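You operate a simulated robot arm through the tools that you are given. There is no shell and no other tool. Be economical: measure what you need, move in short steps, check, and stop when the job is done.

Carry out the task below with a simulated robot arm. There is one attempt and no reset: what you move stays moved.

TASK
Put one of the potatoes from the table top on the blue coaster.
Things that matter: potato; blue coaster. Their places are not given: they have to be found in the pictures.

It is judged by the outcome, as a careful person would: the job done as asked, and still so three seconds after it is handed in. It fails if anything else is knocked over, pushed out of place, dropped, spilled or broken.

THE ROBOT
A 7-joint arm with a two-finger parallel gripper, fixed in place. Base frame: the origin is at the foot of the arm, x ahead of it, y to its left, z up; the work surface is at about z = 0. Lengths are in cm, angles in rad, forces in N, time in s.
With the tool pointing down near the work surface it reaches from about 24 to 62 cm from the base axis. Its first joint turns from -1.152 to 1.152 rad. Payload 2.6 kg.
Tool frame: the origin (TCP) lies between the finger pads and is the grasp point; the fingertips stand 3 cm ahead of it; z points along the fingers, y is the line along which they close. The gripper opens to 9.4 cm. The fingers are 2.8 cm wide and 1 cm thick; the gripper's body (5 by 9.6 cm) begins 5.5 cm behind the TCP.
Orientation is told as [roll, pitch, yaw] about the base's x, y, z axes, in that order, counted from this pose: with the fingers straight down and closing along the base's y, the tool's x points along the base's -x, its y along +y and its z along -z.

THE INTERFACE
- The arm moves only by the tool drive_tool. Its argument "series" is a list of rows, each a list of 3 entries, a list of its own where there are three numbers: the opening, from 0 (shut) to 1 (fully open), then the shift along the base's x, y, z in cm, then the turn about the base's z in rad. In form: [[grip, [x, y, z], yaw], ...]. A call has 1 to 12 rows; each row shifts and turns the commanded pose from where the row before left it. A row lasts 0.2 s, in which the tool goes at most 5 cm and 0.15 rad; a call with a longer step from one row to the next is refused whole, and so is a gripper value outside its range. A pose out of reach is approached as far as the arm can. The call stops where the force on the tool passes 40 N (or 10 N more than at its start, if that is more) or the arm is blocked; 0.2 s more then pass. The fingers move at their own pace (about 7.2 cm/s each) and stop on an object; they squeeze with about 44 N. The grip force told is the motor's: it shows also when the fingers shut on nothing. Time passes only in rows, and 0.2 s behind the last, so rows that do not move let the fingers close. It gives the time, the measured TCP pose, the force on the tool (base axes), the opening and the grip force at its end, in the units of the frame above (readings bear some noise), and new pictures: "pictures" is both (left out), scene, wrist or none.
- Cameras (640 x 400 px; columns grow to the right, rows downward): "scene" is fixed at [3.3, 46.86, 55.13]; the picture's right is [-0.63, -0.77, 0.00], its down [-0.54, 0.44, -0.72] and it looks along [0.55, -0.45, -0.70] (base axes); focal length 326 px, centre (320, 200). "wrist" rides on the gripper at [-3.7, 0, -5.8] in the tool frame; the picture's right is [0.00, -1.00, 0.00], its down [0.97, 0.00, -0.24] and it looks along [0.24, 0.00, 0.97] (tool axes); focal length 218 px, centre (320, 200).
- measure_at(camera, pixels): for up to 12 pixels [column, row] of the newest picture of that camera ("zoom" is the newest enlarged one), the place [x, y, z] in the base frame of the surface seen there, good to about 0.2 cm, but the place of the scene camera against the robot may be out by one fixed shift of up to 2.5 cm in any direction. No time passes.
- close_up(camera, box): a new picture of the part [left, top, right, bottom] of that camera's present view, enlarged. No time passes.
- close_job(): hands the job in; it is judged then, once.

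Work in short steps. Measure before you move; look again where a grasp or a placing could have gone wrong, and mend it. You have 60 turns and 120 pictures in all, the two below and enlarged ones among them. Open the gripper and draw the arm clear of the work before you hand the job in, unless the task says otherwise; then end with one line.

The tools are called as name(argument=value, ...) on one line, values as JSON. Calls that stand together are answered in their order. drive_tool: Moves the arm, as the interface text tells. Its arguments: {"type":"object","properties":{"series":{"type":"array","items":{"type":"array"}},"pictures":{"type":"string","enum":["both","scene","wrist","none"]}},"required":["series"]} The other tools are called the same way: measure_at (camera, pixels) gives the place of the surface under pixels of a picture; close_up (camera, box) takes an enlarged picture of a part of a camera's view; close_job () hands the job in.

At the start:

```text
time_s: 0.0
position: [35.29, 2.03, 26.24]
tool_rot: [-0.001, 0.001, 0.0]
contact_force: [0.5, -0.3, 0.6]
gripper_width: 9.39
finger_force: 0.1
```

scene: 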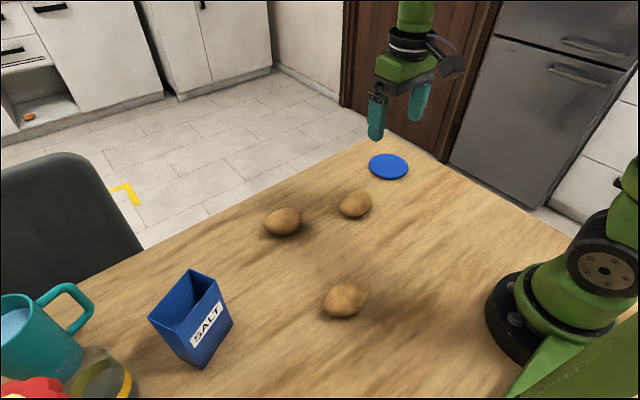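
wrist: 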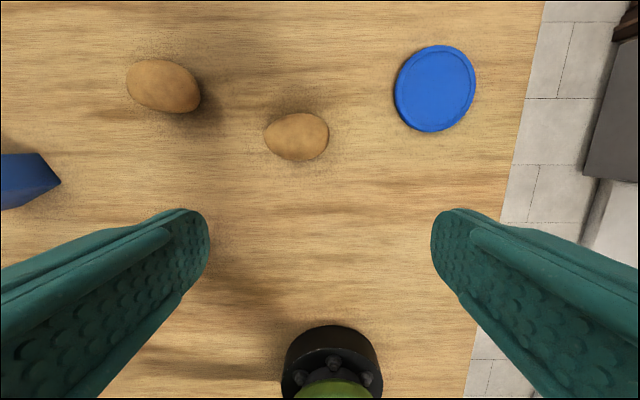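

The wrist picture shows a potato at about (297,136), another at (163,86), and the coaster at (434,88). I measure these in the wrist view.

measure_at(camera="wrist", pixels=[[297, 136], [266, 133], [328, 136], [297, 114], [297, 160], [434, 88], [395, 88], [475, 88], [434, 46], [434, 131], [350, 90]])

close_up(camera="wrist", box=[240, 90, 360, 180])

```text
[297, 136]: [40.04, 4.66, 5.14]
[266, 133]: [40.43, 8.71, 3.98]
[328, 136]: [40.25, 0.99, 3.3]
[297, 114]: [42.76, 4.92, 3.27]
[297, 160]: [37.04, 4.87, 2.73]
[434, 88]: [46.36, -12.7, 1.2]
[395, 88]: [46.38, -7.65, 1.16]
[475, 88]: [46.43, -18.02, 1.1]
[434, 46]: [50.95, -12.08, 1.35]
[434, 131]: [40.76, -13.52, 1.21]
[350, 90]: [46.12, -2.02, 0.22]
```

```text
4.44 times, centred on (300, 135) of wrist
```

zoom: 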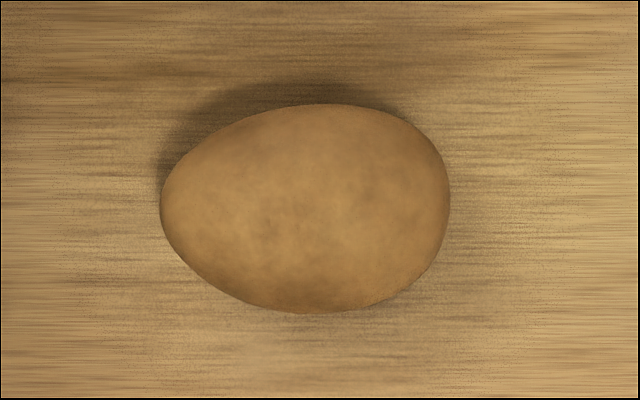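

The potato is about 7.4 cm along y, 5.5 cm along x and 5 cm high, centred near (39.9, 4.7). The coaster is centred near (46, -12.8). I turn the tool 90° so it grips across the width, and come over the potato.

drive_tool(series=[[1, [0.42, 0.24, -0.8], 0.1428], [1, [0.42, 0.24, -0.8], 0.1428], [1, [0.42, 0.24, -0.8], 0.1428], [1, [0.42, 0.24, -0.8], 0.1428], [1, [0.42, 0.24, -0.8], 0.1428], [1, [0.42, 0.24, -0.8], 0.1428], [1, [0.42, 0.24, -0.8], 0.1428], [1, [0.42, 0.24, -0.8], 0.1428], [1, [0.42, 0.24, -0.8], 0.1428], [1, [0.42, 0.24, -0.8], 0.1428], [1, [0.42, 0.24, -0.8], 0.1428], [1, [0, 0, 0], 0]])

```text
time_s: 2.6
position: [39.82, 4.69, 17.3]
tool_rot: [0.0, 0.0, 1.571]
contact_force: [0.0, 0.6, -0.2]
gripper_width: 9.36
finger_force: 0.1
```

scene: 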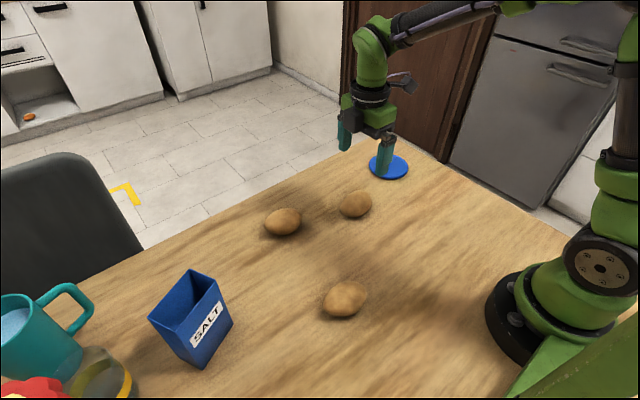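
wrist: 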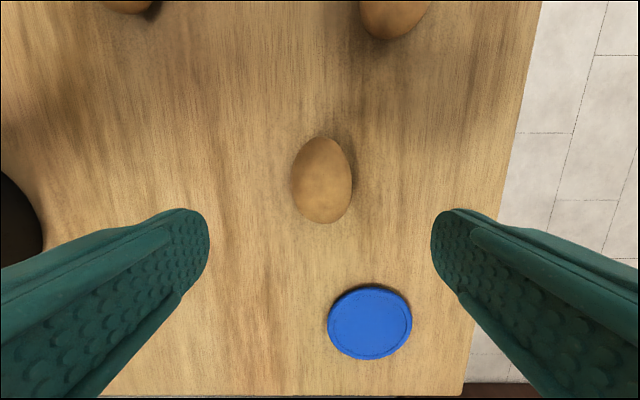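

Re-measuring the potato from the new position, at (322,180).

measure_at(camera="wrist", pixels=[[322, 180], [294, 182], [351, 182], [322, 138], [322, 222], [370, 322], [329, 322], [411, 322], [370, 286], [370, 359]])

```text
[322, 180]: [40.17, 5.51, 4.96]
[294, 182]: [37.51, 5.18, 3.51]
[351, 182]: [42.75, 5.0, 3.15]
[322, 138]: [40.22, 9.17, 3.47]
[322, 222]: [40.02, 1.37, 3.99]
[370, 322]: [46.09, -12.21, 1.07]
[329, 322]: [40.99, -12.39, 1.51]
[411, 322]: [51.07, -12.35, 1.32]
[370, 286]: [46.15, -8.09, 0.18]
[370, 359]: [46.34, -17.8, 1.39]
```

Potato centre is (40.1, 5.0), coaster (46.1, -12.8). I descend to z≈3.4 with the fingers open.

drive_tool(series=[[1, [0.3, 0.3, -3], 0], [1, [0, 0, -3], 0], [1, [0, 0, -3], 0], [1, [0, 0, -2.5], 0], [1, [0, 0, -1.5], 0], [1, [0, 0, -0.9], 0], [1, [0, 0, 0], 0]])

```text
time_s: 4.2
position: [40.24, 5.06, 3.49]
tool_rot: [0.0, 0.0, 1.57]
contact_force: [0.7, -0.3, -0.5]
gripper_width: 9.38
finger_force: 0.0
```

scene: 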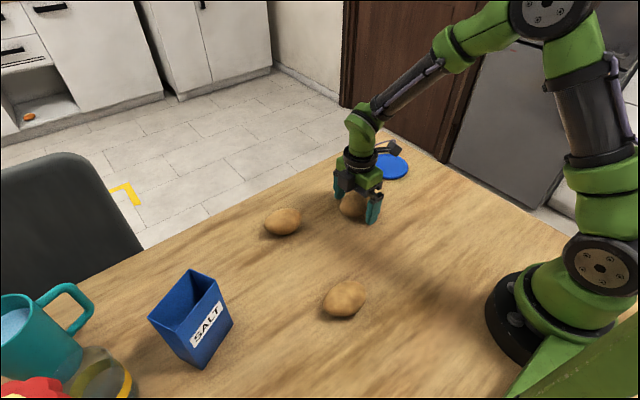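
wrist: 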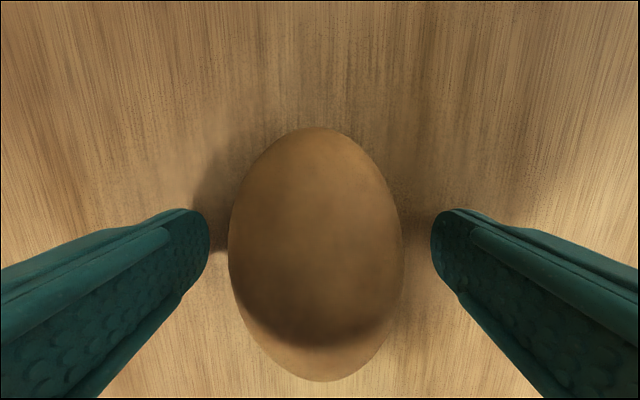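

The potato sits centred between the fingers. I close and lift slightly.

drive_tool(series=[[0, [0, 0, 0], 0], [0, [0, 0, 0], 0], [0, [0, 0, 0], 0], [0, [0, 0, 0], 0], [0, [0, 0, 1], 0], [0, [0, 0, 2], 0], [0, [0, 0, 2], 0], [0, [0, 0, 2], 0], [0, [0, 0, 0], 0]])

```text
time_s: 6.2
position: [40.23, 4.93, 10.41]
tool_rot: [0.001, 0.002, 1.571]
contact_force: [0.1, 0.1, -1.2]
gripper_width: 5.81
finger_force: 44.2
```

scene: 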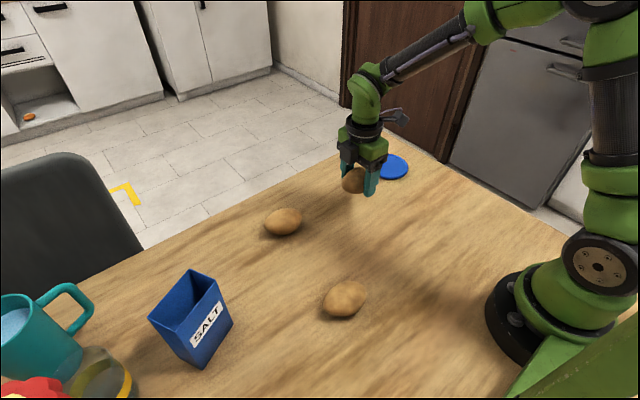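
wrist: 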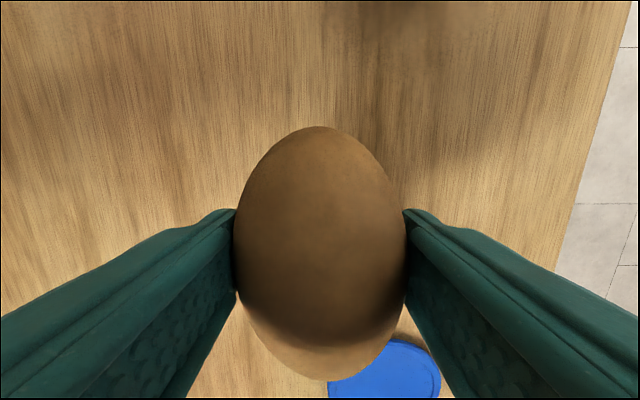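

The potato is held (width 5.8). I carry it over the coaster centre.

drive_tool(series=[[0, [0.735, -2.21, 0], 0], [0, [0.735, -2.21, 0], 0], [0, [0.735, -2.21, 0], 0], [0, [0.735, -2.21, 0], 0], [0, [0.735, -2.21, 0], 0], [0, [0.735, -2.21, 0], 0], [0, [0.735, -2.21, 0], 0], [0, [0.735, -2.21, 0], 0], [0, [0, 0, 0], 0]])

```text
time_s: 8.2
position: [45.94, -12.74, 10.47]
tool_rot: [0.001, -0.001, 1.571]
contact_force: [0.1, -0.3, -1.3]
gripper_width: 5.81
finger_force: 44.3
```

scene: 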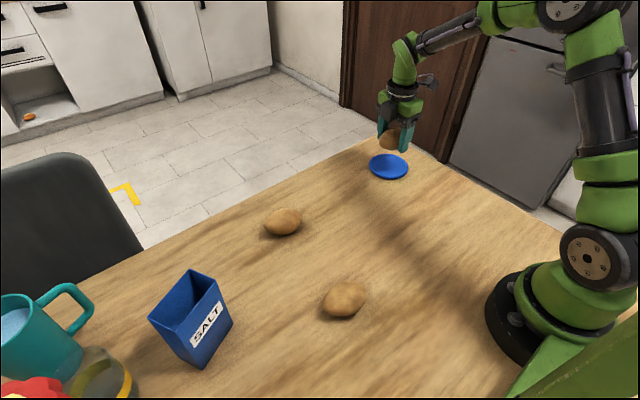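
wrist: 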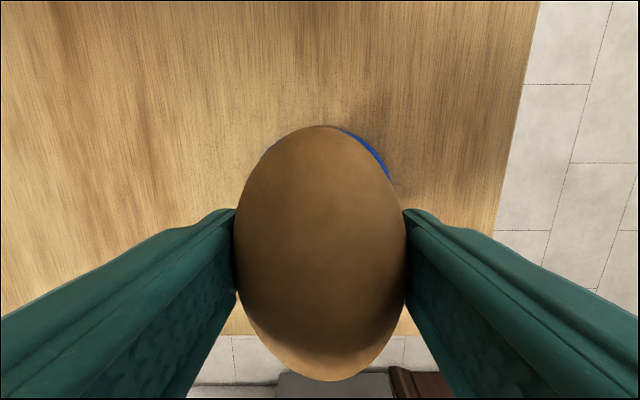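

Over the coaster (46.1, -12.8). The coaster top is near 1.2, so the release height is about z≈4.7; I descend to just above that.

drive_tool(series=[[0, [0.1, 0, -2], 0], [0, [0, 0, -1.5], 0], [0, [0, 0, -1], 0], [0, [0, 0, -0.6], 0], [0, [0, 0, -0.3], 0], [0, [0, 0, 0], 0]])

close_up(camera="scene", box=[340, 110, 440, 190])

```text
time_s: 9.6
position: [46.09, -12.75, 5.14]
tool_rot: [0.0, -0.001, 1.571]
contact_force: [-0.2, -0.3, -1.4]
gripper_width: 5.8
finger_force: 44.0
```

scene: 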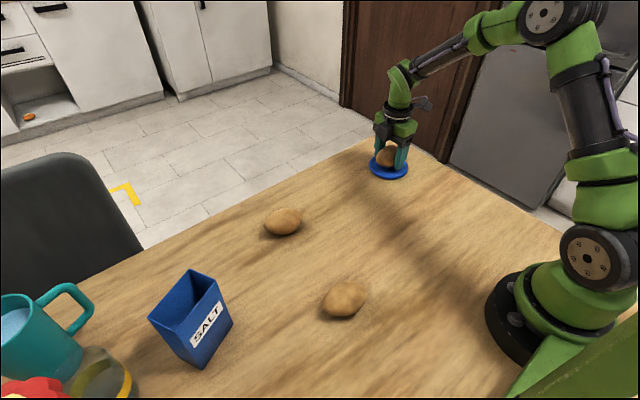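
wrist: 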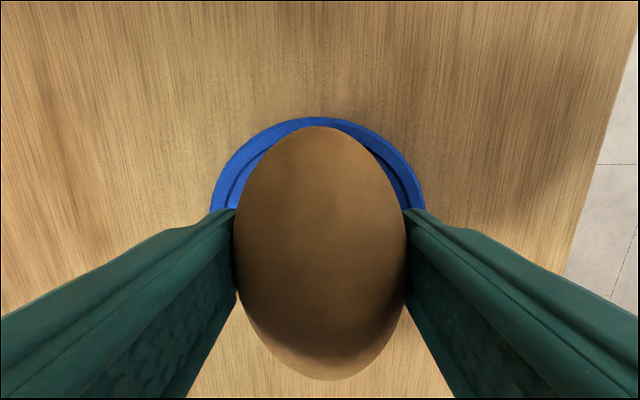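

```text
5.00 times, centred on (390, 150) of scene
```

zoom: 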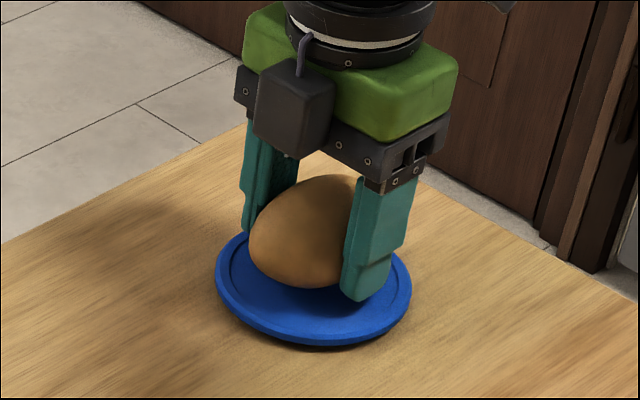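

The potato is well centred just above the coaster. I lower it in very small steps, watching the force.

drive_tool(series=[[0, [0, 0, -0.15], 0], [0, [0, 0, -0.15], 0], [0, [0, 0, -0.1], 0], [0, [0, 0, 0], 0]], pictures="none")

```text
time_s: 10.6
position: [46.01, -12.69, 4.52]
tool_rot: [0.002, 0.0, 1.571]
contact_force: [-0.5, 0.6, -1.6]
gripper_width: 5.8
finger_force: 44.3
```

No contact yet; continuing down slightly.

drive_tool(series=[[0, [0, 0, -0.1], 0], [0, [0, 0, -0.1], 0], [0, [0, 0, 0], 0]], pictures="none")

```text
time_s: 11.4
position: [46.04, -12.68, 4.55]
tool_rot: [0.001, 0.001, 1.57]
contact_force: [-3.6, 0.9, 4.9]
gripper_width: 5.8
finger_force: 43.8
```

Contact shows (+6 N). I open partly, wait, then rise straight up.

drive_tool(series=[[0.65, [0, 0, 0], 0], [0.7, [0, 0, 0.1], 0], [0.75, [0, 0, 0.2], 0], [0.75, [0, 0, 0], 0]])

close_up(camera="scene", box=[340, 110, 440, 190])

```text
time_s: 12.4
position: [46.05, -12.9, 4.69]
tool_rot: [0.0, 0.001, 1.572]
contact_force: [0.2, 0.6, 0.6]
gripper_width: 7.05
finger_force: 0.0
```

scene: 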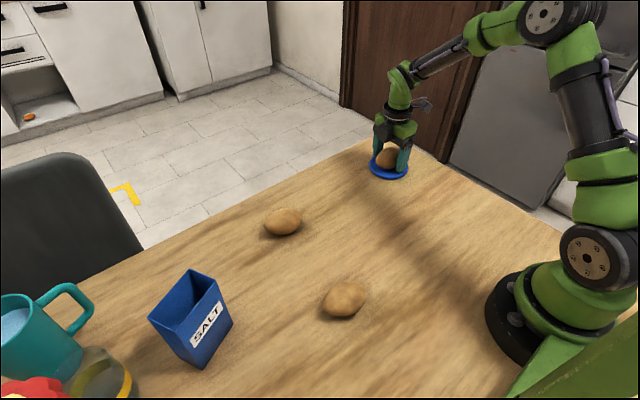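
wrist: 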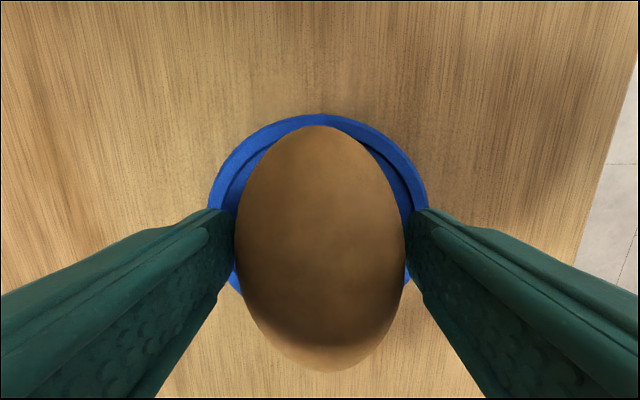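

```text
5.00 times, centred on (390, 150) of scene
```

zoom: 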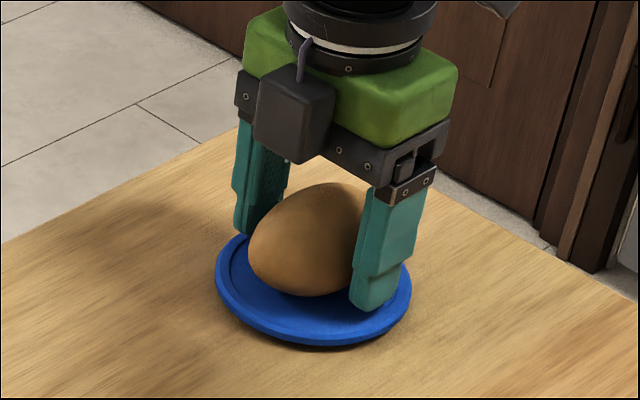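

The potato rests on the coaster, free of the fingers. I rise, opening wide on the way.

drive_tool(series=[[0.8, [0, 0, 0.5], 0], [1, [0, 0, 1], 0], [1, [0, 0, 2], 0], [1, [0, 0, 3], 0], [1, [0, 0, 4], 0], [1, [0, 0, 4], 0], [1, [-2, 2, 3], 0], [1, [-3, 3, 0], 0], [1, [-3, 3, 0], 0], [1, [0, 0, 0], 0]])

close_up(camera="scene", box=[340, 110, 440, 190])

```text
time_s: 14.6
position: [38.15, -4.61, 22.21]
tool_rot: [0.0, 0.001, 1.568]
contact_force: [0.7, 0.6, 0.5]
gripper_width: 9.4
finger_force: 0.0
```

scene: 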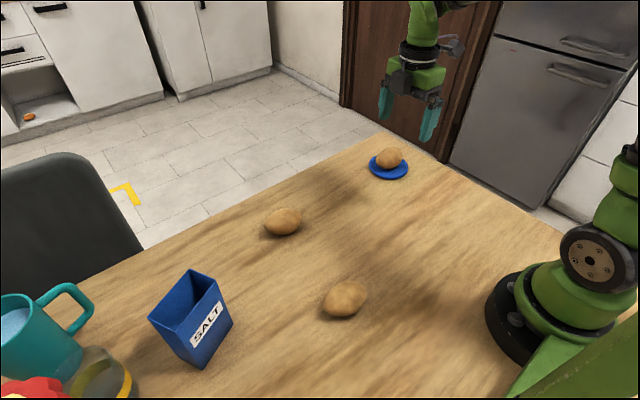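
wrist: 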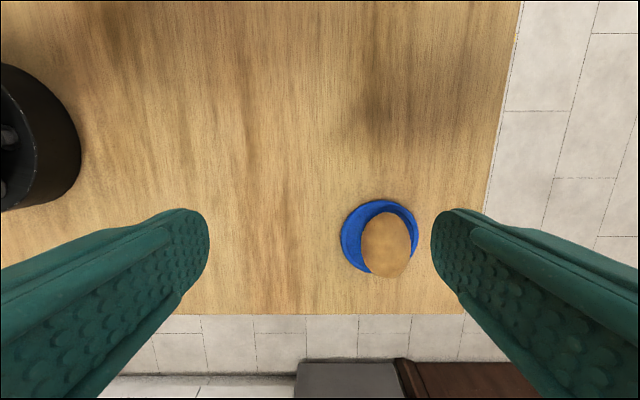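

```text
5.00 times, centred on (390, 150) of scene
```

zoom: 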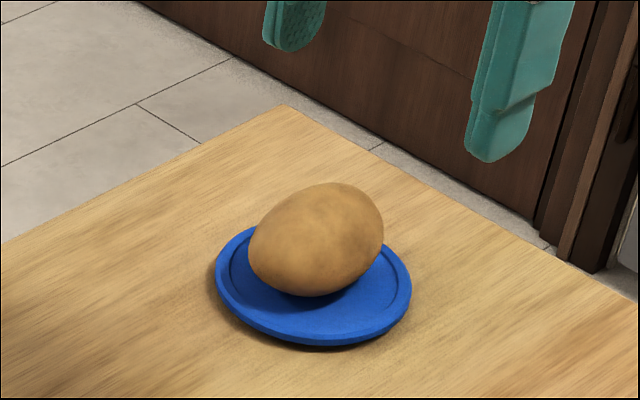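

The potato rests steadily on the coaster, nothing else has moved, and the arm is clear, so I hand in.

close_job()

```text
The job is handed in.
```

One potato is resting on the blue coaster, the gripper is open and the arm is clear; the job is handed in.
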